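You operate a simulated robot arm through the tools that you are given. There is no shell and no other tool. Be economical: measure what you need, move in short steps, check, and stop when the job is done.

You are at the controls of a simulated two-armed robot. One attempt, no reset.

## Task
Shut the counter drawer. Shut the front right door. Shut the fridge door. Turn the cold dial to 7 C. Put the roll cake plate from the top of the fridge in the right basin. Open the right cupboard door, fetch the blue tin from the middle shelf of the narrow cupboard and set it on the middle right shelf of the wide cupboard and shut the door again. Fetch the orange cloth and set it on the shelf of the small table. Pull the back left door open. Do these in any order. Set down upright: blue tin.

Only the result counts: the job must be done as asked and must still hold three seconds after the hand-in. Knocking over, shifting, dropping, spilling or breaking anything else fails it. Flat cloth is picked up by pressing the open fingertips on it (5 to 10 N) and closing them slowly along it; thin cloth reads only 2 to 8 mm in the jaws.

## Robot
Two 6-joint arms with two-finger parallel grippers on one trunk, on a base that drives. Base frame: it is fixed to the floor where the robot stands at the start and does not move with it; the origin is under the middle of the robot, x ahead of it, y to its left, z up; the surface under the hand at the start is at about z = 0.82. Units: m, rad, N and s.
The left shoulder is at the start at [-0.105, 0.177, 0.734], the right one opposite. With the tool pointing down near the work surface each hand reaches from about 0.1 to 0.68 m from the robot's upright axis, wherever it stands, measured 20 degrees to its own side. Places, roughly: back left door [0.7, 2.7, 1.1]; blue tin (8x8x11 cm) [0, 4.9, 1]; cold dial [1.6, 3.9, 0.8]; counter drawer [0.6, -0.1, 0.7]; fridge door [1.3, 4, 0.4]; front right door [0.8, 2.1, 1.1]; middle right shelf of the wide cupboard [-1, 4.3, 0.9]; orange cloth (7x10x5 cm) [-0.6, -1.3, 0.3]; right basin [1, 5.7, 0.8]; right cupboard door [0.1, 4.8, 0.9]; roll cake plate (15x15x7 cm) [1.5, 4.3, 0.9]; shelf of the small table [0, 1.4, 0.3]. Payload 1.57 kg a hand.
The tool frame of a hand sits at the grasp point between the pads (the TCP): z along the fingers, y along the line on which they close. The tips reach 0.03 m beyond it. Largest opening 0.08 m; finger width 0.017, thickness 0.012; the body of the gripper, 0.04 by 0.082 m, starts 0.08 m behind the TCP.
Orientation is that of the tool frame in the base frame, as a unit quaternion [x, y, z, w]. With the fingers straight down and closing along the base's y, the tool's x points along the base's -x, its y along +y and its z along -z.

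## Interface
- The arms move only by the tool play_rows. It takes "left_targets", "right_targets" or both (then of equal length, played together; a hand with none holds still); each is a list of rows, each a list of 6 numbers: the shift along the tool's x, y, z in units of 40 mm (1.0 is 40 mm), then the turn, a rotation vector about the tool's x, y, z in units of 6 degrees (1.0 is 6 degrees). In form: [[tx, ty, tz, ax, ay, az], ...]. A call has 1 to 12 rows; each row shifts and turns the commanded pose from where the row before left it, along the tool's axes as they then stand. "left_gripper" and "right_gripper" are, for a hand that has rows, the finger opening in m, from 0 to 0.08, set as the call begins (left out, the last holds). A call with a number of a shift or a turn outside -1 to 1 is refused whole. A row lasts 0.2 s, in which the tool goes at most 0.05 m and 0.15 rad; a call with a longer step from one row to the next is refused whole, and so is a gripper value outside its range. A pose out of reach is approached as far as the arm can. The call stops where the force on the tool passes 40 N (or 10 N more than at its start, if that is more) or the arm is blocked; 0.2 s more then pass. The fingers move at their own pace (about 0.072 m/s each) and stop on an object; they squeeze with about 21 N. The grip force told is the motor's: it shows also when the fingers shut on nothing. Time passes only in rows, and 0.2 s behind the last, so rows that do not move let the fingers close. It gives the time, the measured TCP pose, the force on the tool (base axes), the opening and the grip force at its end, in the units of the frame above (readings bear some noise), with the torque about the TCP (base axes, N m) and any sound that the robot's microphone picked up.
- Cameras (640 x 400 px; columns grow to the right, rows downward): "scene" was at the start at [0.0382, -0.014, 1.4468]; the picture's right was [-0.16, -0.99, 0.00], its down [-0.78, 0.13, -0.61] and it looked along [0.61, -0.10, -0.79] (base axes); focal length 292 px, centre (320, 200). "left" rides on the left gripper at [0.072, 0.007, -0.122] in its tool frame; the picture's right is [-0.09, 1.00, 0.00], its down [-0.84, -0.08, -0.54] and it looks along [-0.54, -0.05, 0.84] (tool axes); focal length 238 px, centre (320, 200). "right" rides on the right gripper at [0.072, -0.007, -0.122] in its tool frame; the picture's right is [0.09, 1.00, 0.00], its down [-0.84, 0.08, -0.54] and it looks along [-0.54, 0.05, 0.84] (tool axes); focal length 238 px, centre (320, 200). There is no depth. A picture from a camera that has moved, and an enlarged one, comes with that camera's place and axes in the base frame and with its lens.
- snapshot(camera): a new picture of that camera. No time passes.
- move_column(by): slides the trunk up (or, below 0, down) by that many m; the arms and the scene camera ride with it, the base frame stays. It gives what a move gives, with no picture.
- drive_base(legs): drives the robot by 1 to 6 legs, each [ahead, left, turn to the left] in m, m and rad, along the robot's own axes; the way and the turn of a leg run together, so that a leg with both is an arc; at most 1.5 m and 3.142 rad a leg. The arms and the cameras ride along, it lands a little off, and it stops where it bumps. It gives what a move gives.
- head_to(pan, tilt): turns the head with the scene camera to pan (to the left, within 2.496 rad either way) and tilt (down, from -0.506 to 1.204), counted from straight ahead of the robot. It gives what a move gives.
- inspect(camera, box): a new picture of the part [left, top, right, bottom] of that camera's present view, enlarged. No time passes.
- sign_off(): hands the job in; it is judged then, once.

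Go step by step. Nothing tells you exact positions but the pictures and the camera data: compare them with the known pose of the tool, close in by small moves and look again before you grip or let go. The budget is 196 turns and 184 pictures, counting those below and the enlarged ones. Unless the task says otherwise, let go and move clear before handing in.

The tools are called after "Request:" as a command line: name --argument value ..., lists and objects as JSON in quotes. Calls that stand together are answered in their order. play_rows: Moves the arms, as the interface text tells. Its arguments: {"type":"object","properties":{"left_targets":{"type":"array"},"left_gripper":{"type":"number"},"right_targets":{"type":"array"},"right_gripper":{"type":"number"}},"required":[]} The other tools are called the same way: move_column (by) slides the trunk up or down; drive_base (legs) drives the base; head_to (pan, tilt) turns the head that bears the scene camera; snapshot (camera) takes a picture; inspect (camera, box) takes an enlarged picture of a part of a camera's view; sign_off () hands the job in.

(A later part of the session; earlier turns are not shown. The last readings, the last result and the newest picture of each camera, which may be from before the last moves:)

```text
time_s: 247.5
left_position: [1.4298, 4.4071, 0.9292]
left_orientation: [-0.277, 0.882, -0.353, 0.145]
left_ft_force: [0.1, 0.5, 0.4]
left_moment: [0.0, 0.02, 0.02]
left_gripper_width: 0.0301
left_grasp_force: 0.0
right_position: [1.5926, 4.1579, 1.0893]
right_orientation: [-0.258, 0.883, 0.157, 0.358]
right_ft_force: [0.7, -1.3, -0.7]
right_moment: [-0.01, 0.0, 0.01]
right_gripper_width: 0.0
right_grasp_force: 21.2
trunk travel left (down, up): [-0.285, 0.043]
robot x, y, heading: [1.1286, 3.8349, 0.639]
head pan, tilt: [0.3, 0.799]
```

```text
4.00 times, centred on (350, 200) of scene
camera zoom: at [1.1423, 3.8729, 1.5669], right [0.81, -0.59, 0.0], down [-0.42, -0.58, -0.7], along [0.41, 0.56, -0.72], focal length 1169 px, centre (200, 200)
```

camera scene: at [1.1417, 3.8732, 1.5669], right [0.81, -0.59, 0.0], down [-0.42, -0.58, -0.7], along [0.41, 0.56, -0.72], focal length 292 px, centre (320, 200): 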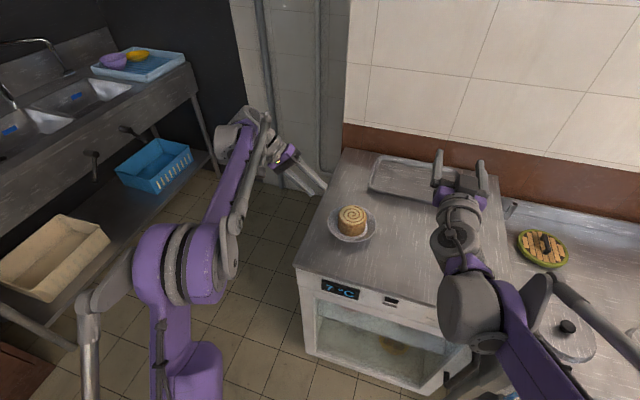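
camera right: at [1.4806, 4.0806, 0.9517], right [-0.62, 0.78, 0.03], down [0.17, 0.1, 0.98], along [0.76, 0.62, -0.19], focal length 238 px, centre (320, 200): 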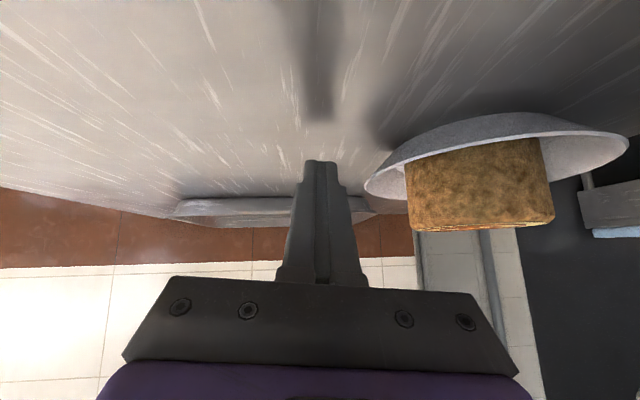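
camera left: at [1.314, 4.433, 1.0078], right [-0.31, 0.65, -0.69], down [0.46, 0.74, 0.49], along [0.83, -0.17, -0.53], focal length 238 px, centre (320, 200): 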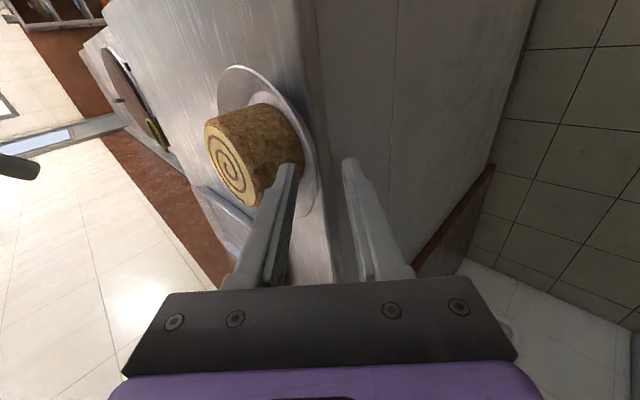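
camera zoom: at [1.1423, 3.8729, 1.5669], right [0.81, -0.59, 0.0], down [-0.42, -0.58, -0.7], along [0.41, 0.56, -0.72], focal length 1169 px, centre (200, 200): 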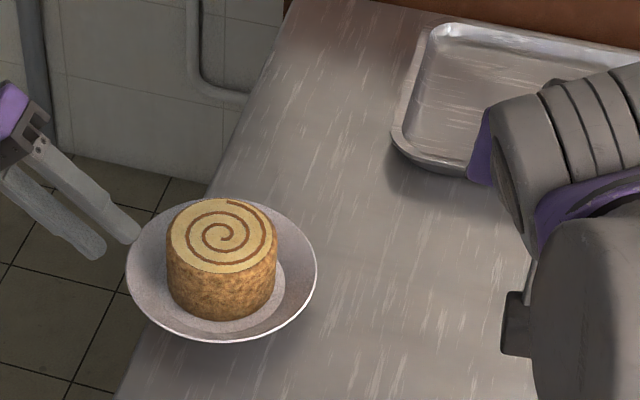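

The inner finger is above the rim and the outer one below it. I'll go the last 3 cm and close.

Request:
play_rows --left_targets '[[0, 0, 0.4, 0, 0, 0], [0, 0, 0.38, 0, 0, 0], [0, 0, 0, 0, 0, 0]]'

Request:
play_rows --left_targets '[[0, 0, 0, 0, 0, 0], [0, 0, 0, 0, 0, 0], [0, 0, 0, 0, 0, 0]]' --left_gripper 0.0

Request:
inspect --camera "left" --box '[180, 40, 420, 190]'

Request:
inspect --camera "scene" --box '[270, 150, 430, 250]'

```text
time_s: 248.3
left_position: [1.4431, 4.3922, 0.9092]
left_orientation: [-0.277, 0.882, -0.352, 0.146]
left_ft_force: [0.5, -0.2, 0.1]
left_moment: [-0.02, 0.0, 0.02]
left_gripper_width: 0.0301
left_grasp_force: 0.1
right_position: [1.592, 4.1572, 1.0872]
right_orientation: [-0.259, 0.883, 0.158, 0.359]
right_ft_force: [-1.4, -0.3, 0.6]
right_moment: [0.01, 0.0, 0.05]
right_gripper_width: 0.0
right_grasp_force: 21.3
trunk travel left (down, up): [-0.285, 0.043]
robot x, y, heading: [1.125, 3.836, 0.634]
head pan, tilt: [0.3, 0.799]
```

```text
time_s: 249.1
left_position: [1.4434, 4.3899, 0.911]
left_orientation: [-0.276, 0.882, -0.353, 0.146]
left_ft_force: [6.1, -3.6, 18.5]
left_moment: [-0.5, -0.77, 0.05]
left_gripper_width: 0.0076
left_grasp_force: 21.1
right_position: [1.5932, 4.1562, 1.0903]
right_orientation: [-0.259, 0.883, 0.159, 0.359]
right_ft_force: [-0.3, 0.5, -0.2]
right_moment: [-0.02, 0.04, 0.05]
right_gripper_width: 0.0
right_grasp_force: 20.3
trunk travel left (down, up): [-0.285, 0.043]
robot x, y, heading: [1.1266, 3.8337, 0.632]
head pan, tilt: [0.3, 0.799]
```

```text
2.67 times, centred on (300, 115) of left
camera zoom: at [1.3275, 4.4181, 0.9885], right [-0.31, 0.65, -0.69], down [0.46, 0.74, 0.49], along [0.83, -0.17, -0.53], focal length 636 px, centre (373, 427)
```

zoom: 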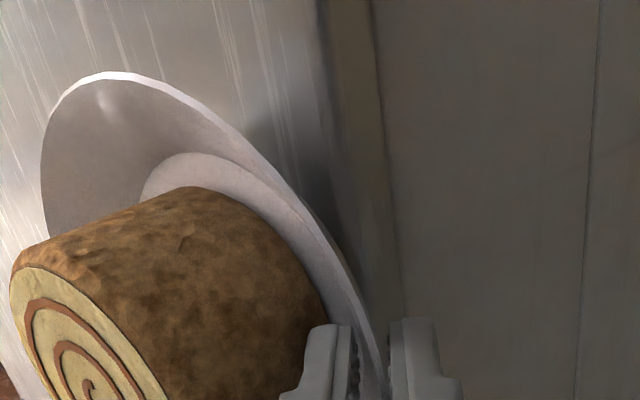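

```text
4.00 times, centred on (350, 200) of scene
camera zoom: at [1.1417, 3.8712, 1.5672], right [0.81, -0.59, 0.0], down [-0.42, -0.58, -0.7], along [0.41, 0.56, -0.72], focal length 1169 px, centre (200, 200)
```

zoom: 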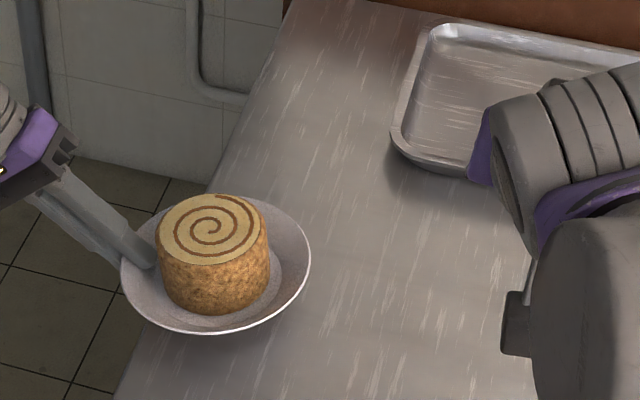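

The rim is gripped at 7.6 mm. I'll lift slowly and see whether the plate stays level.

Request:
play_rows --left_targets '[[0, -0.18, -0.18, 0, 0, 0], [0, -0.18, -0.18, 0, 0, 0], [0, -0.18, -0.18, 0, 0, 0], [0, -0.18, -0.18, 0, 0, 0], [0, 0, 0, 0, 0, 0]]'

Request:
inspect --camera "scene" --box '[270, 150, 430, 250]'

Request:
snapshot --camera "left"

```text
time_s: 250.3
left_position: [1.4399, 4.3902, 0.9492]
left_orientation: [-0.278, 0.882, -0.353, 0.145]
left_ft_force: [-0.3, 0.1, -1.4]
left_moment: [0.09, 0.07, 0.0]
left_gripper_width: 0.0044
left_grasp_force: 21.5
right_position: [1.5944, 4.1583, 1.0883]
right_orientation: [-0.259, 0.883, 0.157, 0.358]
right_ft_force: [-1.3, 0.4, 0.5]
right_moment: [-0.02, -0.02, -0.02]
right_gripper_width: 0.0002
right_grasp_force: 21.5
trunk travel left (down, up): [-0.285, 0.043]
robot x, y, heading: [1.1294, 3.8354, 0.635]
head pan, tilt: [0.3, 0.799]
```

```text
4.00 times, centred on (350, 200) of scene
camera zoom: at [1.1421, 3.8735, 1.5669], right [0.81, -0.59, 0.0], down [-0.42, -0.58, -0.7], along [0.41, 0.56, -0.72], focal length 1169 px, centre (200, 200)
```

zoom: 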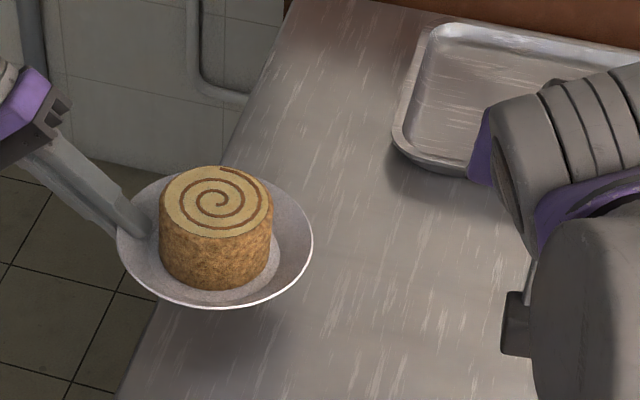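

```text
77 pictures are left
camera left: at [1.3241, 4.4173, 1.0268], right [-0.31, 0.65, -0.69], down [0.46, 0.74, 0.49], along [0.83, -0.17, -0.53], focal length 238 px, centre (320, 200)
```

left: 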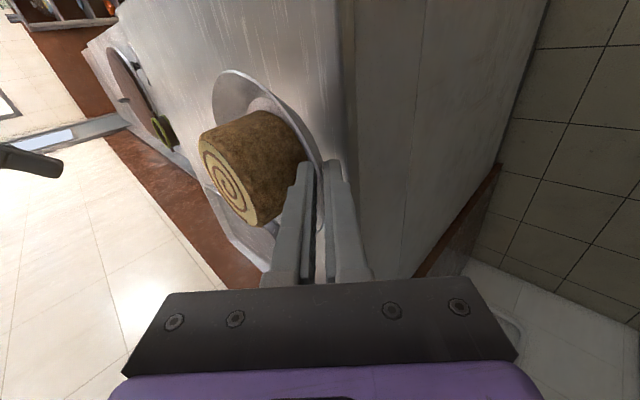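

The plate is up, nearly level and light. I'll lift higher, move the right hand aside and back away from the fridge into the open space.

Request:
play_rows --left_targets '[[0, -0.4, -0.4, 0, 0, 0], [0, -0.4, -0.4, 0, 0, 0], [0, -0.4, -0.4, 0, 0, 0], [0, -0.4, -0.4, 0, 0, 0], [0, -0.4, -0.4, 0, 0, 0], [0, -0.4, -0.4, 0, 0, 0], [0, 0, 0, 0, 0, 0]]' --right_targets '[[0, -0.9, -0.3, 0, 0, 0], [0, -0.9, -0.3, 0, 0, 0], [0, -0.9, -0.3, 0, 0, 0], [0, -0.9, -0.3, 0, 0, 0], [0, -0.9, -0.3, 0, 0, 0], [0, -0.5, -0.3, 0, 0, 0], [0, 0, 0, 0, 0, 0]]'

Request:
drive_base --legs '[[-0.3, 0, 0], [0, 0.5, 0], [0, 0, 1.17]]'

Request:
head_to --pan -0.4 --tilt 0.6

Request:
snapshot --camera "scene"

```text
time_s: 251.9
left_position: [1.4355, 4.3829, 1.0873]
left_orientation: [-0.278, 0.882, -0.352, 0.144]
left_ft_force: [0.2, 0.2, -2.0]
left_moment: [0.13, 0.1, -0.02]
left_gripper_width: 0.0041
left_grasp_force: 21.0
right_position: [1.6626, 3.9649, 1.1235]
right_orientation: [-0.259, 0.883, 0.158, 0.359]
right_ft_force: [0.4, -0.1, -0.1]
right_moment: [0.01, 0.0, 0.0]
right_gripper_width: 0.0
right_grasp_force: 20.7
trunk travel left (down, up): [-0.285, 0.043]
robot x, y, heading: [1.1294, 3.839, 0.635]
head pan, tilt: [0.3, 0.799]
```

```text
time_s: 261.4
left_position: [0.1943, 4.5525, 1.0883]
left_orientation: [0.719, -0.581, 0.213, -0.316]
left_ft_force: [0.4, 0.1, -1.9]
left_moment: [-0.04, 0.1, -0.02]
left_gripper_width: 0.0047
left_grasp_force: 21.5
right_position: [0.6675, 4.6006, 1.1236]
right_orientation: [0.705, -0.591, -0.33, -0.211]
right_ft_force: [0.5, 0.2, -0.9]
right_moment: [-0.02, -0.01, 0.03]
right_gripper_width: 0.0001
right_grasp_force: 21.5
trunk travel left (down, up): [-0.285, 0.043]
robot x, y, heading: [0.5818, 4.056, 1.81]
head pan, tilt: [0.3, 0.799]
```

```text
time_s: 262.5
left_position: [0.1938, 4.5532, 1.0874]
left_orientation: [0.719, -0.581, 0.213, -0.316]
left_ft_force: [0.6, 0.9, -2.6]
left_moment: [-0.06, 0.11, 0.03]
left_gripper_width: 0.0046
left_grasp_force: 21.7
right_position: [0.667, 4.6006, 1.1244]
right_orientation: [0.705, -0.592, -0.329, -0.211]
right_ft_force: [-0.8, 0.0, -0.9]
right_moment: [-0.05, -0.02, 0.01]
right_gripper_width: 0.0001
right_grasp_force: 20.6
trunk travel left (down, up): [-0.285, 0.043]
robot x, y, heading: [0.5799, 4.0558, 1.808]
head pan, tilt: [-0.4, 0.6]
```

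```text
76 pictures are left
camera scene: at [0.6054, 4.1012, 1.5838], right [0.99, -0.16, 0.0], down [-0.09, -0.56, -0.82], along [0.13, 0.81, -0.57], focal length 292 px, centre (320, 200)
```

scene: 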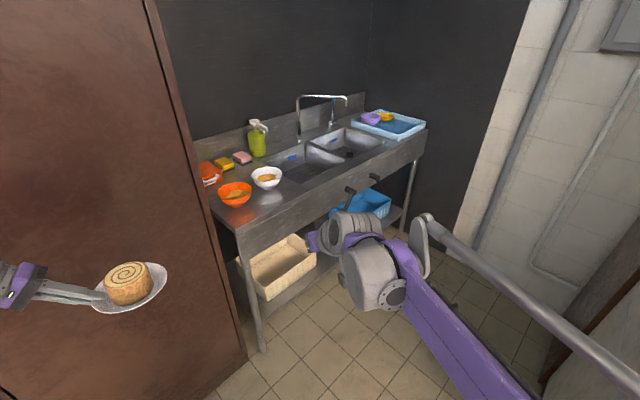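

The plate rides well. I'll drive along to the sink in two legs, then bring the left hand towards the middle and look at the basin.

Request:
drive_base --legs '[[0.234, -0.552, 0], [0.717, -0.41, 0]]'

Request:
play_rows --left_targets '[[0, -0.6, 0.6, 0, 0, 0], [0, -0.6, 0.6, 0, 0, 0], [0, -0.6, 0.6, 0, 0, 0], [0, -0.6, 0.6, 0, 0, 0], [0, 0, 0, 0, 0, 0]]'

Request:
head_to --pan 0.2 --tilt 0.85

Request:
snapshot --camera "scene"

```text
time_s: 271.6
left_position: [0.8861, 5.6748, 1.0849]
left_orientation: [0.725, -0.577, 0.207, -0.313]
left_ft_force: [-10.5, -3.0, -1.8]
left_moment: [-0.01, -0.06, -0.18]
left_gripper_width: 0.0046
left_grasp_force: 21.6
right_position: [1.3667, 5.7281, 1.1239]
right_orientation: [0.707, -0.589, -0.33, -0.211]
right_ft_force: [0.4, 0.0, 0.8]
right_moment: [-0.01, 0.02, 0.02]
right_gripper_width: 0.0
right_grasp_force: 21.0
trunk travel left (down, up): [-0.285, 0.043]
robot x, y, heading: [1.2839, 5.1868, 1.814]
head pan, tilt: [-0.4, 0.6]
stopped in leg 2: the force on the tool passed its limit at 47 N (the readings are from after the stop); the commanded pose is now the measured one
```

```text
time_s: 271.9
left_position: [0.8868, 5.6724, 1.0822]
left_orientation: [0.733, -0.572, 0.202, -0.308]
left_ft_force: [-19.2, -6.4, -4.4]
left_moment: [0.0, -0.02, -0.2]
left_gripper_width: 0.0047
left_grasp_force: 21.5
right_position: [1.3657, 5.7282, 1.1232]
right_orientation: [0.708, -0.589, -0.329, -0.211]
right_ft_force: [-0.4, 1.0, -0.4]
right_moment: [0.02, 0.0, 0.0]
right_gripper_width: 0.0
right_grasp_force: 21.1
trunk travel left (down, up): [-0.285, 0.043]
robot x, y, heading: [1.2843, 5.1885, 1.819]
head pan, tilt: [-0.4, 0.6]
stopped in row 1 (left hand): the force on the tool passed its limit at 53 N (the readings are from after the stop); the commanded pose is now the measured one
```

```text
time_s: 272.9
left_position: [0.8864, 5.6745, 1.0809]
left_orientation: [0.73, -0.573, 0.204, -0.311]
left_ft_force: [-25.6, -6.5, -7.8]
left_moment: [0.0, 0.17, -0.09]
left_gripper_width: 0.0047
left_grasp_force: 21.0
right_position: [1.363, 5.7272, 1.1252]
right_orientation: [0.708, -0.588, -0.33, -0.211]
right_ft_force: [-0.7, -0.4, -0.4]
right_moment: [0.02, 0.01, 0.01]
right_gripper_width: 0.0
right_grasp_force: 20.6
trunk travel left (down, up): [-0.285, 0.043]
robot x, y, heading: [1.2867, 5.179, 1.821]
head pan, tilt: [0.201, 0.85]
```

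```text
75 pictures are left
camera scene: at [1.2559, 5.2105, 1.5628], right [0.9, 0.43, 0.0], down [0.33, -0.68, -0.66], along [-0.28, 0.6, -0.75], focal length 292 px, centre (320, 200)
```

scene: 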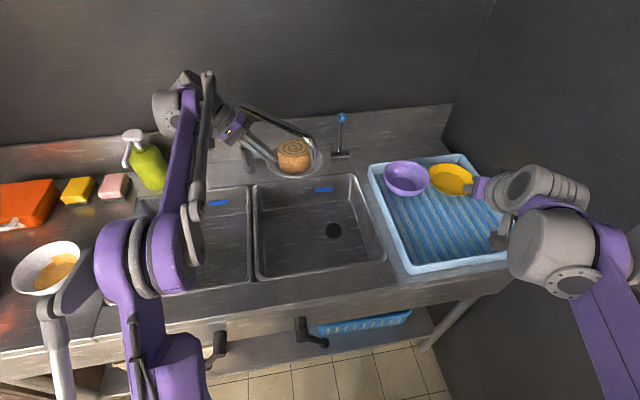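

The plate has touched the faucet's spout. I'll ease left off it, then back away so the plate stays in front of the spout.

Request:
drive_base --legs '[[0, 0.03, 0], [-0.13, -0.03, 0]]'

Request:
snapshot --camera "scene"

Request:
snapshot --camera "left"

```text
time_s: 274.7
left_position: [0.9192, 5.5534, 1.0837]
left_orientation: [0.73, -0.573, 0.203, -0.311]
left_ft_force: [0.4, -0.5, -1.2]
left_moment: [-0.05, 0.12, 0.0]
left_gripper_width: 0.0046
left_grasp_force: 20.7
right_position: [1.3949, 5.6077, 1.1237]
right_orientation: [0.709, -0.587, -0.331, -0.209]
right_ft_force: [0.9, 1.1, -0.4]
right_moment: [0.01, -0.02, 0.0]
right_gripper_width: 0.0004
right_grasp_force: 20.9
trunk travel left (down, up): [-0.285, 0.043]
robot x, y, heading: [1.3131, 5.0623, 1.826]
head pan, tilt: [0.201, 0.85]
```

```text
74 pictures are left
camera scene: at [1.291, 5.0908, 1.563], right [0.9, 0.44, 0.0], down [0.33, -0.68, -0.66], along [-0.29, 0.59, -0.75], focal length 292 px, centre (320, 200)
```

scene: 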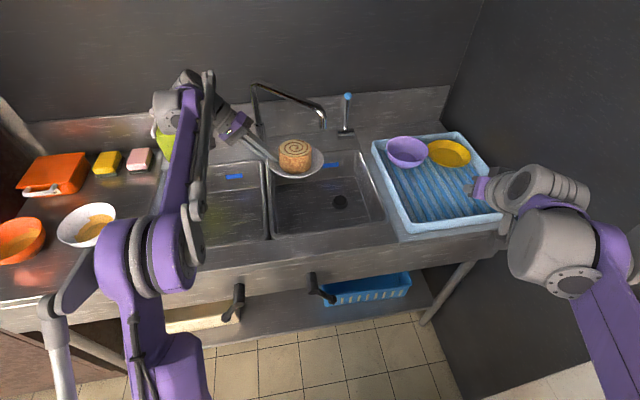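

```text
73 pictures are left
camera left: at [0.8533, 5.4556, 1.162], right [-0.73, -0.06, -0.68], down [-0.52, 0.7, 0.49], along [0.44, 0.71, -0.54], focal length 238 px, centre (320, 200)
```

left: 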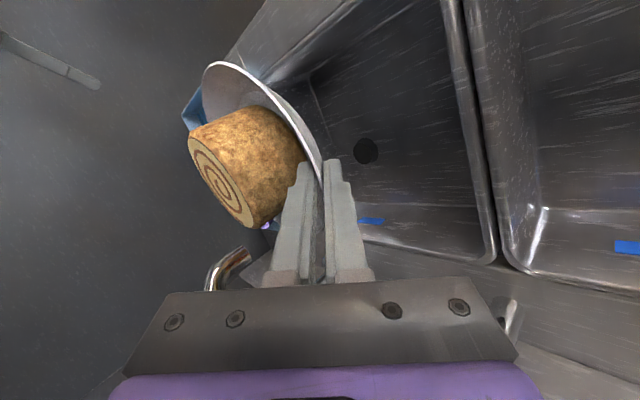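

The faucet looks fine and the plate is free. I'll drive forward 9 cm and move the left hand right 12 cm, so the plate is over the front-right part of the right basin.

Request:
play_rows --left_targets '[[0, -0.55, 0.55, 0, 0, 0], [0, -0.55, 0.55, 0, 0, 0], [0, -0.55, 0.55, 0, 0, 0], [0, -0.55, 0.55, 0, 0, 0]]'

Request:
drive_base --legs '[[0.09, 0, 0]]'

Request:
snapshot --camera "scene"

```text
time_s: 275.7
left_position: [1.0372, 5.5846, 1.0813]
left_orientation: [0.731, -0.573, 0.202, -0.31]
left_ft_force: [-0.4, -0.4, -1.9]
left_moment: [-0.01, 0.09, 0.02]
left_gripper_width: 0.0043
left_grasp_force: 21.2
right_position: [1.3955, 5.6075, 1.1232]
right_orientation: [0.708, -0.587, -0.331, -0.209]
right_ft_force: [-0.5, -1.1, 0.4]
right_moment: [-0.01, 0.04, 0.04]
right_gripper_width: 0.0001
right_grasp_force: 20.7
trunk travel left (down, up): [-0.285, 0.043]
robot x, y, heading: [1.3154, 5.0628, 1.821]
head pan, tilt: [0.201, 0.85]
```

```text
time_s: 276.9
left_position: [1.0147, 5.6661, 1.0798]
left_orientation: [0.73, -0.574, 0.207, -0.307]
left_ft_force: [-1.0, -0.4, -2.8]
left_moment: [-0.07, 0.09, -0.01]
left_gripper_width: 0.0042
left_grasp_force: 20.8
right_position: [1.371, 5.6927, 1.1233]
right_orientation: [0.709, -0.586, -0.331, -0.209]
right_ft_force: [0.2, -0.2, 0.3]
right_moment: [0.04, -0.02, 0.01]
right_gripper_width: 0.0001
right_grasp_force: 20.6
trunk travel left (down, up): [-0.285, 0.043]
robot x, y, heading: [1.2912, 5.1449, 1.825]
head pan, tilt: [0.201, 0.85]
stopped in leg 1: the force on the tool passed its limit at 96 N (the readings are from after the stop); the commanded pose is now the measured one
```

```text
72 pictures are left
camera scene: at [1.2687, 5.1759, 1.5629], right [0.9, 0.44, 0.0], down [0.33, -0.68, -0.66], along [-0.29, 0.59, -0.75], focal length 292 px, centre (320, 200)
```

scene: 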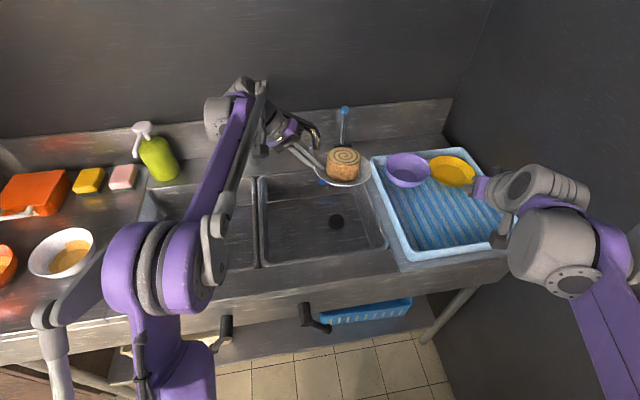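

The hand has met the spout end, which hangs at about z 1.05. I'll back off 4 cm, lower the plate to just above the sink rim, then go forward underneath the spout.

Request:
drive_base --legs '[[-0.05, 0, 0]]'

Request:
play_rows --left_targets '[[0, 0.6, 0.6, 0, 0, 0], [0, 0.6, 0.6, 0, 0, 0], [0, 0.6, 0.6, 0, 0, 0], [0, 0.6, 0.6, 0, 0, 0], [0, 0.6, 0.6, 0, 0, 0], [0, 0, 0, 0, 0, 0]]'

Request:
snapshot --camera "scene"

Request:
snapshot --camera "left"

```text
time_s: 277.8
left_position: [1.026, 5.6194, 1.0803]
left_orientation: [0.73, -0.575, 0.207, -0.307]
left_ft_force: [-0.3, -0.2, -1.7]
left_moment: [-0.05, 0.09, -0.02]
left_gripper_width: 0.0047
left_grasp_force: 21.1
right_position: [1.3841, 5.6452, 1.1243]
right_orientation: [0.709, -0.586, -0.331, -0.209]
right_ft_force: [0.0, 0.3, 0.1]
right_moment: [-0.03, -0.01, 0.0]
right_gripper_width: 0.0001
right_grasp_force: 21.4
trunk travel left (down, up): [-0.285, 0.043]
robot x, y, heading: [1.3056, 5.0984, 1.822]
head pan, tilt: [0.201, 0.85]
```

```text
time_s: 279.2
left_position: [1.0169, 5.6227, 0.9104]
left_orientation: [0.73, -0.574, 0.206, -0.308]
left_ft_force: [-0.1, -0.5, -1.7]
left_moment: [-0.04, 0.12, -0.02]
left_gripper_width: 0.0039
left_grasp_force: 21.7
right_position: [1.3845, 5.6449, 1.1239]
right_orientation: [0.71, -0.586, -0.331, -0.209]
right_ft_force: [-0.1, 0.3, 0.2]
right_moment: [-0.02, 0.01, 0.01]
right_gripper_width: 0.0
right_grasp_force: 21.1
trunk travel left (down, up): [-0.285, 0.043]
robot x, y, heading: [1.3061, 5.1014, 1.829]
head pan, tilt: [0.201, 0.85]
```

```text
71 pictures are left
camera scene: at [1.2816, 5.1275, 1.5629], right [0.9, 0.44, 0.0], down [0.33, -0.67, -0.66], along [-0.29, 0.59, -0.75], focal length 292 px, centre (320, 200)
```

scene: 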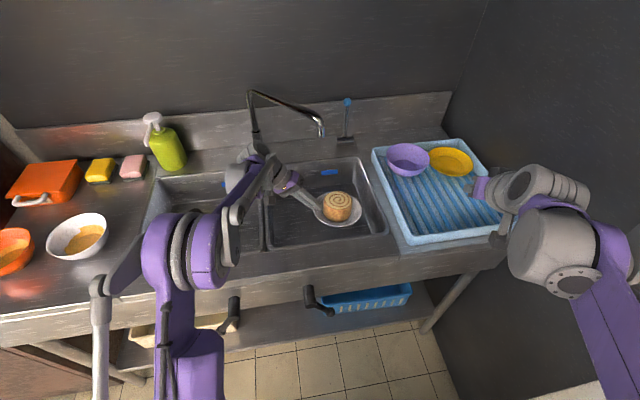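

```text
70 pictures are left
camera left: at [0.9507, 5.527, 0.9902], right [-0.73, -0.06, -0.68], down [-0.51, 0.7, 0.49], along [0.45, 0.71, -0.55], focal length 238 px, centre (320, 200)
```

left: 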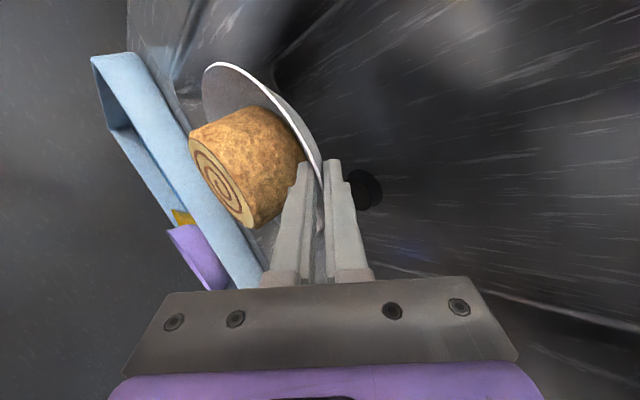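

The plate is now below the spout and over the basin. I'll go forward 6 cm and lower it into the basin.

Request:
drive_base --legs '[[0.065, 0, 0]]'

Request:
play_rows --left_targets '[[0, 0.35, 0.35, 0, 0, 0], [0, 0.35, 0.35, 0, 0, 0], [0, 0.35, 0.35, 0, 0, 0], [0, 0.35, 0.35, 0, 0, 0], [0, 0.35, 0.35, 0, 0, 0], [0, 0.35, 0.35, 0, 0, 0], [0, 0.35, 0.35, 0, 0, 0]]'

Request:
snapshot --camera "scene"

```text
time_s: 280.2
left_position: [1.0005, 5.688, 0.9108]
left_orientation: [0.73, -0.574, 0.208, -0.307]
left_ft_force: [0.4, -0.3, -1.0]
left_moment: [-0.06, 0.09, -0.03]
left_gripper_width: 0.0046
left_grasp_force: 20.8
right_position: [1.3677, 5.7106, 1.124]
right_orientation: [0.709, -0.586, -0.331, -0.209]
right_ft_force: [0.0, 0.4, 0.7]
right_moment: [0.01, 0.03, 0.0]
right_gripper_width: 0.0
right_grasp_force: 21.1
trunk travel left (down, up): [-0.285, 0.043]
robot x, y, heading: [1.284, 5.1632, 1.824]
head pan, tilt: [0.201, 0.85]
```

```text
time_s: 281.6
left_position: [0.9948, 5.6911, 0.8034]
left_orientation: [0.728, -0.572, 0.21, -0.314]
left_ft_force: [-2.2, -5.3, 18.9]
left_moment: [0.76, -0.78, 0.01]
left_gripper_width: 0.0045
left_grasp_force: 20.6
right_position: [1.3684, 5.7087, 1.1244]
right_orientation: [0.709, -0.586, -0.332, -0.209]
right_ft_force: [-0.2, 0.2, 0.1]
right_moment: [-0.01, 0.01, 0.02]
right_gripper_width: 0.0001
right_grasp_force: 21.3
trunk travel left (down, up): [-0.285, 0.043]
robot x, y, heading: [1.2896, 5.163, 1.827]
head pan, tilt: [0.201, 0.85]
stopped in row 6 (left hand): the force on the tool passed its limit at 58 N (the readings are from after the stop); the commanded pose is now the measured one
```

```text
69 pictures are left
camera scene: at [1.2652, 5.1897, 1.5631], right [0.9, 0.44, 0.0], down [0.33, -0.67, -0.66], along [-0.29, 0.59, -0.75], focal length 292 px, centre (320, 200)
```

scene: 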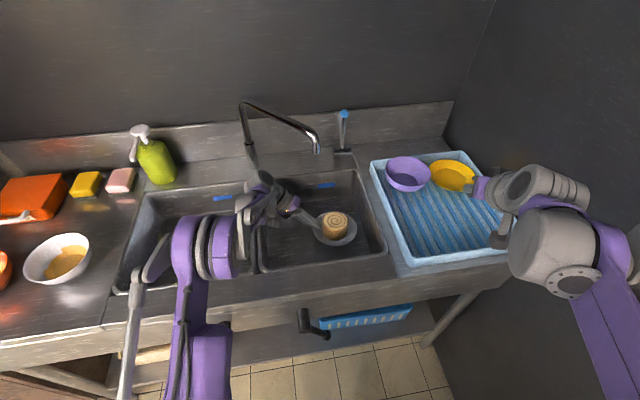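

The plate is resting on the basin floor. I'll open slightly and draw the fingers out along their axis.

Request:
play_rows --left_targets '[[0, 0, 0, 0, 0, 0], [0, 0, -0.1, 0, 0, 0], [0, 0, -0.3, 0, 0, 0], [0, 0, -0.5, 0, 0, 0], [0, 0, -0.6, 0, 0, 0]]' --left_gripper 0.025

Request:
inspect --camera "scene" --box '[220, 130, 420, 255]'

```text
time_s: 282.8
left_position: [0.9535, 5.6799, 0.8437]
left_orientation: [0.73, -0.572, 0.209, -0.311]
left_ft_force: [-0.4, -0.1, 0.1]
left_moment: [-0.02, -0.04, -0.02]
left_gripper_width: 0.025
left_grasp_force: 0.1
right_position: [1.365, 5.7085, 1.1232]
right_orientation: [0.71, -0.585, -0.332, -0.209]
right_ft_force: [0.1, 0.2, -0.8]
right_moment: [-0.02, 0.01, 0.02]
right_gripper_width: 0.0
right_grasp_force: 20.2
trunk travel left (down, up): [-0.285, 0.043]
robot x, y, heading: [1.2888, 5.1636, 1.828]
head pan, tilt: [0.201, 0.85]
```

```text
3.20 times, centred on (320, 192) of scene
camera zoom: at [1.2634, 5.1905, 1.5629], right [0.9, 0.44, 0.0], down [0.33, -0.67, -0.66], along [-0.29, 0.59, -0.75], focal length 935 px, centre (320, 224)
```

zoom: 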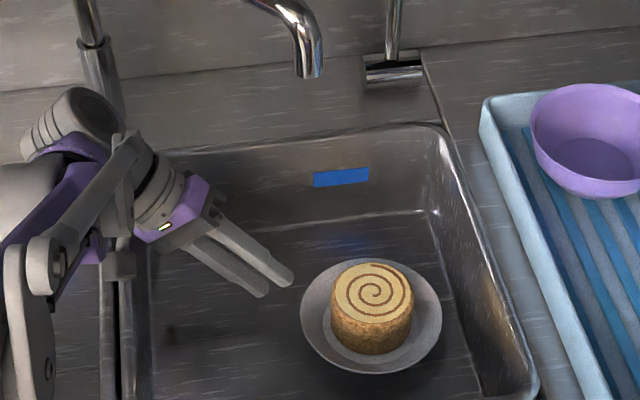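

The roll cake plate sits in the right basin. I'll ease back, raise the hand clear of the faucet and drive away from the sink.

Request:
drive_base --legs '[[-0.08, 0, 0]]'

Request:
play_rows --left_targets '[[0, -0.65, -0.65, 0, 0, 0], [0, -0.65, -0.65, 0, 0, 0], [0, -0.65, -0.65, 0, 0, 0], [0, -0.65, -0.65, 0, 0, 0], [0, -0.65, -0.65, 0, 0, 0], [0, -0.65, -0.65, 0, 0, 0]]' --left_gripper 0

Request:
drive_base --legs '[[-0.45, 0, 0]]'

Request:
snapshot --camera "scene"

Request:
head_to --pan 1.0 --tilt 0.4

Request:
snapshot --camera "scene"

```text
time_s: 283.7
left_position: [0.9736, 5.6518, 0.8444]
left_orientation: [0.723, -0.577, 0.21, -0.315]
left_ft_force: [1.9, 3.4, 1.4]
left_moment: [-0.22, 0.22, -0.15]
left_gripper_width: 0.025
left_grasp_force: 0.1
right_position: [1.3782, 5.6733, 1.1231]
right_orientation: [0.709, -0.587, -0.331, -0.21]
right_ft_force: [0.4, -0.2, -0.3]
right_moment: [0.02, 0.01, 0.03]
right_gripper_width: 0.0
right_grasp_force: 20.8
trunk travel left (down, up): [-0.285, 0.043]
robot x, y, heading: [1.2972, 5.1282, 1.822]
head pan, tilt: [0.201, 0.85]
stopped in leg 1: the force on the tool passed its limit at 91 N (the readings are from after the stop); the commanded pose is now the measured one
```

```text
time_s: 285.1
left_position: [0.9784, 5.6391, 1.0649]
left_orientation: [0.724, -0.576, 0.209, -0.315]
left_ft_force: [0.9, 0.0, 0.9]
left_moment: [-0.04, 0.0, 0.03]
left_gripper_width: 0.0
left_grasp_force: 21.3
right_position: [1.376, 5.6758, 1.1241]
right_orientation: [0.71, -0.586, -0.332, -0.209]
right_ft_force: [-0.5, 0.9, -0.7]
right_moment: [-0.02, 0.0, 0.02]
right_gripper_width: 0.0001
right_grasp_force: 21.2
trunk travel left (down, up): [-0.285, 0.043]
robot x, y, heading: [1.3011, 5.1292, 1.827]
head pan, tilt: [0.201, 0.85]
```

```text
time_s: 288.0
left_position: [1.0807, 5.2106, 1.0592]
left_orientation: [0.726, -0.574, 0.212, -0.313]
left_ft_force: [0.7, 0.1, 1.0]
left_moment: [-0.01, 0.0, 0.01]
left_gripper_width: 0.0
left_grasp_force: 20.9
right_position: [1.4816, 5.2481, 1.1205]
right_orientation: [0.711, -0.587, -0.327, -0.208]
right_ft_force: [1.2, -0.3, -0.6]
right_moment: [0.0, -0.01, -0.02]
right_gripper_width: 0.0
right_grasp_force: 20.4
trunk travel left (down, up): [-0.285, 0.043]
robot x, y, heading: [1.4107, 4.6974, 1.828]
head pan, tilt: [0.201, 0.85]
stopped in leg 1: the robot was blocked; the commanded pose is now the measured one
```

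```text
67 pictures are left
camera scene: at [1.3771, 4.7319, 1.5626], right [0.9, 0.44, 0.0], down [0.33, -0.68, -0.65], along [-0.29, 0.59, -0.76], focal length 292 px, centre (320, 200)
```

scene: 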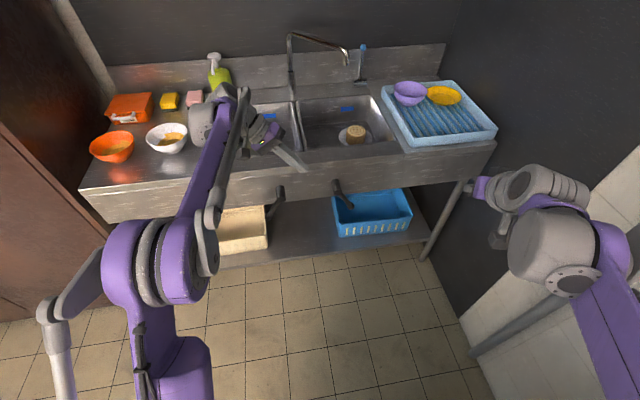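

```text
time_s: 289.1
left_position: [1.0821, 5.2107, 1.0578]
left_orientation: [0.725, -0.574, 0.214, -0.313]
left_ft_force: [-1.1, 0.2, -0.6]
left_moment: [0.0, 0.04, -0.01]
left_gripper_width: 0.0
left_grasp_force: 20.9
right_position: [1.4821, 5.2483, 1.1188]
right_orientation: [0.711, -0.587, -0.327, -0.208]
right_ft_force: [0.4, -0.3, -0.2]
right_moment: [0.01, -0.01, -0.01]
right_gripper_width: 0.0
right_grasp_force: 20.9
trunk travel left (down, up): [-0.285, 0.043]
robot x, y, heading: [1.4093, 4.6923, 1.823]
head pan, tilt: [1.0, 0.4]
```

```text
66 pictures are left
camera scene: at [1.3233, 4.6926, 1.6015], right [0.31, 0.95, -0.01], down [0.37, -0.13, -0.92], along [-0.87, 0.28, -0.4], focal length 292 px, centre (320, 200)
```

scene: 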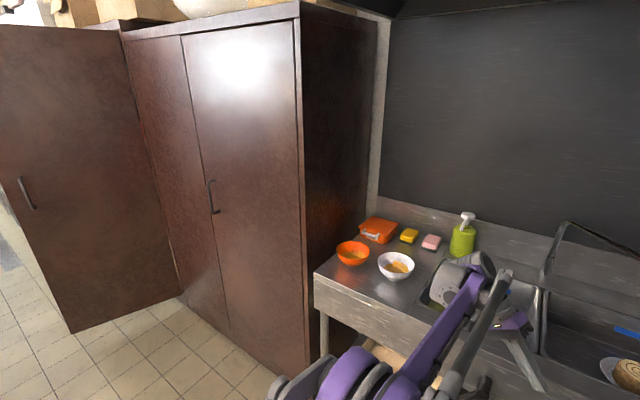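

The sink is in order. Next is the tin: the right-hand cupboard door is closed, with its handle on its left at about lat 2.6 and its hinge on the right. The wide cupboard's door beyond it already stands open. I'll move in front of it.

Request:
drive_base --legs '[[0, 0.4, 0], [0, 0, 0.39], [-0.25, 0.5, 0], [0, 0.45, 0]]'

Request:
play_rows --left_targets '[[0, 0, -0.3, -1, 0, 0], [0, 0, -0.3, -1, 0, 0], [0, 0, -0.3, -1, 0, 0], [0, 0, -0.3, -1, 0, 0], [0, 0, 0, -1, 0, 0], [0, 0, 0, -1, 0, 0], [0, 0, 0, -1, 0, 0], [0, 0, 0, -0.5, 0, 0]]' --right_targets '[[0, 0, 0, 0, -1, 0], [0, 0, 0, 0, -1, 0], [0, 0, 0, 0, -1, 0], [0, 0, 0, 0, -1, 0], [0, 0, 0, 0, -1, 0], [0, 0, 0, 0, -1, 0], [0, 0, 0, 0, -1, 0], [0, 0, 0, 0, -0.5, 0]]' --right_gripper 0.06

Request:
head_to --pan 0.1 --tilt 0.5

Request:
snapshot --camera "scene"

```text
time_s: 302.7
left_position: [-0.0494, 4.1716, 1.0635]
left_orientation: [0.826, -0.418, 0.142, -0.35]
left_ft_force: [0.1, 0.1, -0.4]
left_moment: [0.03, -0.01, 0.0]
left_gripper_width: 0.0
left_grasp_force: 21.0
right_position: [0.3021, 4.3627, 1.1246]
right_orientation: [0.812, -0.432, -0.367, -0.139]
right_ft_force: [-0.3, -0.4, -0.1]
right_moment: [-0.03, 0.0, 0.0]
right_gripper_width: 0.0
right_grasp_force: 21.4
trunk travel left (down, up): [-0.285, 0.043]
robot x, y, heading: [0.4408, 3.8346, 2.227]
head pan, tilt: [1.0, 0.4]
```

```text
time_s: 304.5
left_position: [-0.0705, 4.1538, 1.1049]
left_orientation: [0.897, -0.441, -0.03, -0.007]
left_ft_force: [0.0, -0.1, 0.1]
left_moment: [0.01, 0.03, 0.0]
left_gripper_width: 0.0
left_grasp_force: 20.7
right_position: [0.2998, 4.3622, 1.1236]
right_orientation: [0.644, -0.354, -0.622, -0.27]
right_ft_force: [-0.4, -0.7, -0.4]
right_moment: [0.0, -0.01, -0.01]
right_gripper_width: 0.0603
right_grasp_force: 0.1
right hand out of reach, approached as far as the arm can: row 7
trunk travel left (down, up): [-0.285, 0.043]
robot x, y, heading: [0.4491, 3.8274, 2.23]
head pan, tilt: [1.0, 0.4]
```

```text
time_s: 305.7
left_position: [-0.0714, 4.1538, 1.1033]
left_orientation: [0.897, -0.441, -0.028, -0.008]
left_ft_force: [0.5, 0.2, 0.3]
left_moment: [-0.03, 0.02, -0.02]
left_gripper_width: 0.0
left_grasp_force: 21.0
right_position: [0.2989, 4.3614, 1.124]
right_orientation: [0.644, -0.354, -0.622, -0.27]
right_ft_force: [-0.1, -0.4, 0.8]
right_moment: [-0.01, 0.02, -0.02]
right_gripper_width: 0.0598
right_grasp_force: 0.1
trunk travel left (down, up): [-0.285, 0.043]
robot x, y, heading: [0.4429, 3.8251, 2.228]
head pan, tilt: [0.099, 0.499]
```

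```text
65 pictures are left
camera scene: at [0.4092, 3.8608, 1.5929], right [0.73, 0.69, 0.0], down [0.33, -0.35, -0.88], along [-0.6, 0.64, -0.48], focal length 292 px, centre (320, 200)
```

scene: 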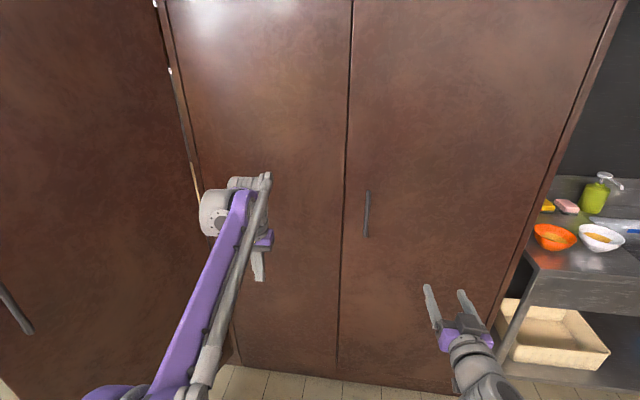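

The right door has its handle at about lat 2.71, z 1.06. I'll retract the left hand, lower the right hand to handle height, sidestep left and approach.

Request:
play_rows --left_targets '[[0.9, 0, -0.2, 0, 0, 0], [0.9, 0, -0.2, 0, 0, 0], [0.9, 0, -0.2, 0, 0, 0], [0.9, 0, -0.2, 0, 0, 0], [0.9, 0, -0.2, 0, 0, 0], [0.9, 0, -0.2, 0, 0, 0], [0.5, 0, 0, 0, 0, 0]]' --right_targets '[[0.5, 0.3, 0, 0, 0, 0], [0.5, 0.3, 0, 0, 0, 0], [0.5, 0.3, 0, 0, 0, 0], [0, 0, 0, 0, 0, 0], [0, 0, 0, 0, 0, 0], [0, 0, 0, 0, 0, 0], [0, 0, 0, 0, 0, 0]]'

Request:
drive_base --legs '[[0.22, 0.09, -0.01]]'

Request:
snapshot --camera "right"

Request:
snapshot --camera "scene"

```text
time_s: 307.3
left_position: [0.0773, 3.9656, 1.139]
left_orientation: [0.897, -0.441, -0.029, -0.008]
left_ft_force: [-0.1, 0.3, 0.8]
left_moment: [-0.01, 0.0, -0.01]
left_gripper_width: 0.0
left_grasp_force: 21.0
right_position: [0.2775, 4.3387, 1.0715]
right_orientation: [0.646, -0.349, -0.625, -0.264]
right_ft_force: [-0.5, 0.3, 0.4]
right_moment: [0.0, 0.01, 0.0]
right_gripper_width: 0.0597
right_grasp_force: 0.1
right hand out of reach, approached as far as the arm can: row 3
trunk travel left (down, up): [-0.285, 0.043]
robot x, y, heading: [0.4495, 3.8287, 2.228]
head pan, tilt: [0.099, 0.499]
```

```text
time_s: 309.0
left_position: [-0.1249, 4.0894, 1.1389]
left_orientation: [0.895, -0.445, -0.028, -0.008]
left_ft_force: [-0.2, 0.8, -1.4]
left_moment: [-0.04, -0.01, 0.01]
left_gripper_width: 0.0001
left_grasp_force: 21.4
right_position: [0.0777, 4.4609, 1.0718]
right_orientation: [0.645, -0.353, -0.624, -0.267]
right_ft_force: [-0.6, -0.9, 0.4]
right_moment: [-0.03, 0.03, 0.02]
right_gripper_width: 0.0597
right_grasp_force: 0.0
trunk travel left (down, up): [-0.285, 0.043]
robot x, y, heading: [0.2407, 3.9497, 2.226]
head pan, tilt: [0.099, 0.499]
```

```text
64 pictures are left
camera right: at [0.1553, 4.3596, 1.0094], right [-0.79, -0.62, 0.0], down [0.3, -0.37, 0.88], along [-0.54, 0.69, 0.47], focal length 238 px, centre (320, 200)
```

right: 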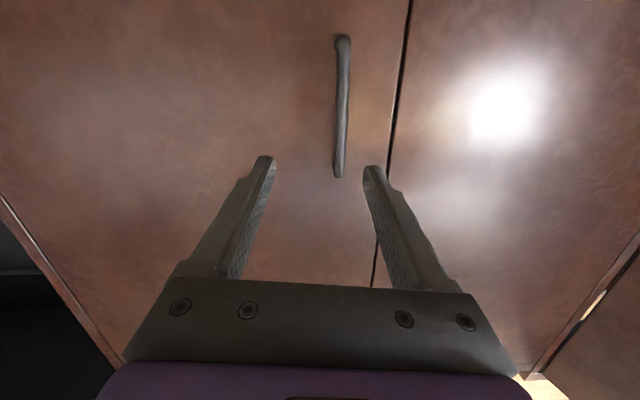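

```text
63 pictures are left
camera scene: at [0.2067, 3.9806, 1.5928], right [0.73, 0.68, 0.0], down [0.33, -0.35, -0.88], along [-0.6, 0.64, -0.48], focal length 292 px, centre (320, 200)
```

scene: 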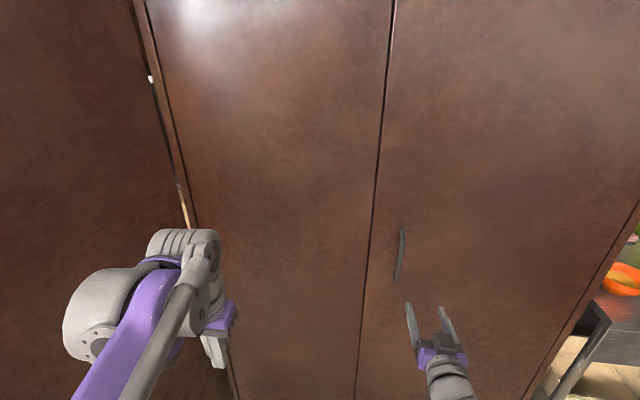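

The handle is at lat 2.705, m-offset 3.74, z 1.05: 3.5 cm left of the hand and 20 cm ahead. I'll align, drive 12 cm, reach the rest and grip.

Request:
play_rows --right_targets '[[0, 0.42, 0, 0, 0, 0], [0, 0.43, 0, 0, 0, 0]]'

Request:
drive_base --legs '[[0.12, 0, 0]]'

Request:
play_rows --right_targets '[[0, 0, 0.5, 0, 0, 0], [0, 0, 0.5, 0, 0, 0], [0, 0, 0.5, 0, 0, 0]]'

Request:
snapshot --camera "right"

```text
time_s: 309.6
left_position: [-0.125, 4.089, 1.1378]
left_orientation: [0.895, -0.445, -0.029, -0.007]
left_ft_force: [0.4, 0.0, 0.3]
left_moment: [0.03, -0.07, 0.03]
left_gripper_width: 0.0
left_grasp_force: 20.9
right_position: [0.064, 4.4479, 1.066]
right_orientation: [0.66, -0.351, -0.614, -0.252]
right_ft_force: [0.1, -0.2, -0.4]
right_moment: [0.02, -0.02, 0.01]
right_gripper_width: 0.0599
right_grasp_force: 0.1
right hand out of reach, approached as far as the arm can: row 1, 2
trunk travel left (down, up): [-0.285, 0.043]
robot x, y, heading: [0.2414, 3.9483, 2.224]
head pan, tilt: [0.099, 0.499]
```

```text
time_s: 310.9
left_position: [-0.1962, 4.1822, 1.1372]
left_orientation: [0.895, -0.446, -0.029, -0.008]
left_ft_force: [0.2, -0.3, 0.3]
left_moment: [-0.01, 0.0, 0.02]
left_gripper_width: 0.0001
left_grasp_force: 20.9
right_position: [-0.0082, 4.5422, 1.0674]
right_orientation: [0.659, -0.35, -0.615, -0.254]
right_ft_force: [1.2, -0.2, -0.3]
right_moment: [-0.02, -0.03, 0.0]
right_gripper_width: 0.0602
right_grasp_force: 0.2
trunk travel left (down, up): [-0.285, 0.043]
robot x, y, heading: [0.1719, 4.0442, 2.218]
head pan, tilt: [0.099, 0.499]
```

```text
time_s: 311.7
left_position: [-0.1971, 4.1829, 1.1378]
left_orientation: [0.895, -0.445, -0.03, -0.008]
left_ft_force: [0.0, -0.1, -0.4]
left_moment: [0.0, 0.0, 0.02]
left_gripper_width: 0.0001
left_grasp_force: 21.0
right_position: [-0.0447, 4.5876, 1.0601]
right_orientation: [0.66, -0.35, -0.615, -0.253]
right_ft_force: [-0.2, -0.8, -0.1]
right_moment: [0.01, -0.01, 0.01]
right_gripper_width: 0.0602
right_grasp_force: 0.0
trunk travel left (down, up): [-0.285, 0.043]
robot x, y, heading: [0.1733, 4.0446, 2.222]
head pan, tilt: [0.099, 0.499]
```

```text
62 pictures are left
camera right: at [0.0371, 4.4881, 1.0027], right [-0.77, -0.64, 0.01], down [0.29, -0.34, 0.9], along [-0.57, 0.69, 0.44], focal length 238 px, centre (320, 200)
```

right: 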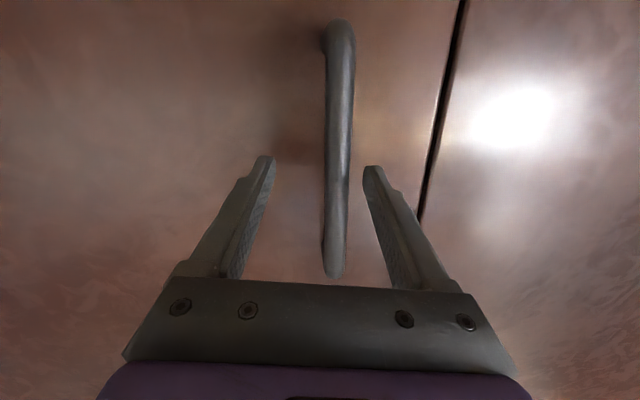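

The bar is between the fingers. I'll advance 3 cm more and close.

Request:
play_rows --right_targets '[[0, 0.1, 0.35, 0, 0, 0], [0, 0.1, 0.35, 0, 0, 0]]'

Request:
play_rows --right_targets '[[0, 0, 0, 0, 0, 0], [0, 0, 0, 0, 0, 0], [0, 0, 0, 0, 0, 0], [0, 0, 0, 0, 0, 0]]' --right_gripper 0.0

```text
time_s: 312.3
left_position: [-0.1965, 4.1816, 1.1381]
left_orientation: [0.895, -0.445, -0.03, -0.008]
left_ft_force: [-0.7, 1.6, -0.8]
left_moment: [-0.09, -0.03, 0.02]
left_gripper_width: 0.0
left_grasp_force: 21.4
right_position: [-0.0617, 4.6007, 1.0595]
right_orientation: [0.66, -0.349, -0.616, -0.252]
right_ft_force: [14.4, -18.0, 6.6]
right_moment: [0.32, -0.1, -0.91]
right_gripper_width: 0.0596
right_grasp_force: 0.0
trunk travel left (down, up): [-0.285, 0.043]
robot x, y, heading: [0.1732, 4.0437, 2.22]
head pan, tilt: [0.099, 0.499]
stopped in row 2 (right hand): the force on the tool passed its limit at 45 N (the readings are from after the stop); the commanded pose is now the measured one
```

```text
time_s: 313.3
left_position: [-0.1985, 4.1803, 1.1386]
left_orientation: [0.895, -0.445, -0.03, -0.009]
left_ft_force: [-0.3, -0.2, 0.5]
left_moment: [-0.04, 0.03, -0.01]
left_gripper_width: 0.0
left_grasp_force: 21.1
right_position: [-0.0663, 4.5983, 1.0599]
right_orientation: [0.661, -0.348, -0.616, -0.253]
right_ft_force: [-11.7, -21.8, -0.5]
right_moment: [0.7, -0.15, -0.09]
right_gripper_width: 0.0173
right_grasp_force: 32.5
trunk travel left (down, up): [-0.285, 0.043]
robot x, y, heading: [0.1679, 4.0405, 2.222]
head pan, tilt: [0.099, 0.499]
```

I've gripped the handle. I'll pull the door open by driving back along its arc to about 25°.

Request:
drive_base --legs '[[-0.12, -0.013, 0], [-0.123, -0.041, 0]]'

Request:
snapshot --camera "scene"

```text
time_s: 315.4
left_position: [-0.0074, 4.0301, 1.1386]
left_orientation: [0.895, -0.445, -0.031, -0.005]
left_ft_force: [0.1, 0.5, 0.5]
left_moment: [-0.03, 0.01, 0.02]
left_gripper_width: 0.0
left_grasp_force: 21.1
right_position: [0.124, 4.4514, 1.0586]
right_orientation: [0.66, -0.351, -0.615, -0.251]
right_ft_force: [10.0, 24.0, 10.7]
right_moment: [0.29, -0.59, 0.23]
right_gripper_width: 0.0175
right_grasp_force: 32.9
trunk travel left (down, up): [-0.285, 0.043]
robot x, y, heading: [0.3573, 3.8905, 2.221]
head pan, tilt: [0.099, 0.499]
```

```text
61 pictures are left
camera scene: at [0.3232, 3.9236, 1.5932], right [0.73, 0.68, 0.0], down [0.33, -0.35, -0.88], along [-0.6, 0.64, -0.48], focal length 292 px, centre (320, 200)
```

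scene: 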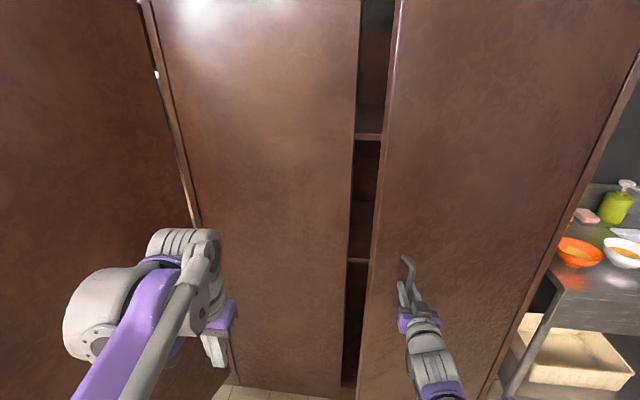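

It's opening well. Continuing along the arc.

Request:
drive_base --legs '[[-0.115, -0.075, 0.0], [-0.09, -0.1, 0.0]]'

Request:
snapshot --camera "scene"

```text
time_s: 317.8
left_position: [0.2518, 3.9745, 1.1372]
left_orientation: [0.896, -0.442, -0.029, -0.006]
left_ft_force: [0.7, -0.6, -0.6]
left_moment: [0.0, 0.04, -0.01]
left_gripper_width: 0.0
left_grasp_force: 20.9
right_position: [0.3816, 4.3944, 1.0587]
right_orientation: [0.661, -0.349, -0.615, -0.25]
right_ft_force: [-1.7, 28.1, -0.6]
right_moment: [0.25, -0.69, -0.11]
right_gripper_width: 0.0175
right_grasp_force: 31.9
trunk travel left (down, up): [-0.285, 0.043]
robot x, y, heading: [0.6181, 3.8324, 2.227]
head pan, tilt: [0.099, 0.499]
```

```text
60 pictures are left
camera scene: at [0.5832, 3.8685, 1.5928], right [0.73, 0.69, 0.0], down [0.33, -0.35, -0.88], along [-0.6, 0.64, -0.48], focal length 292 px, centre (320, 200)
```

scene: 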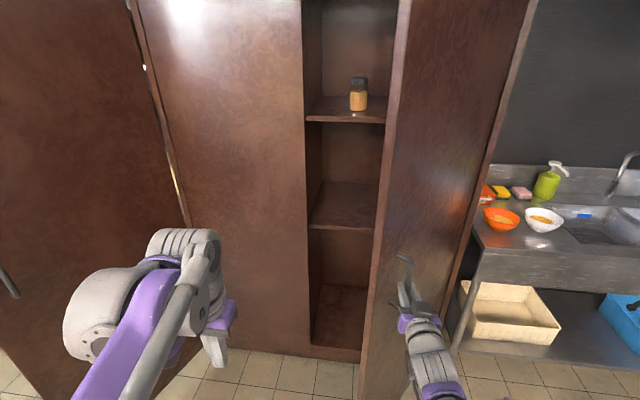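

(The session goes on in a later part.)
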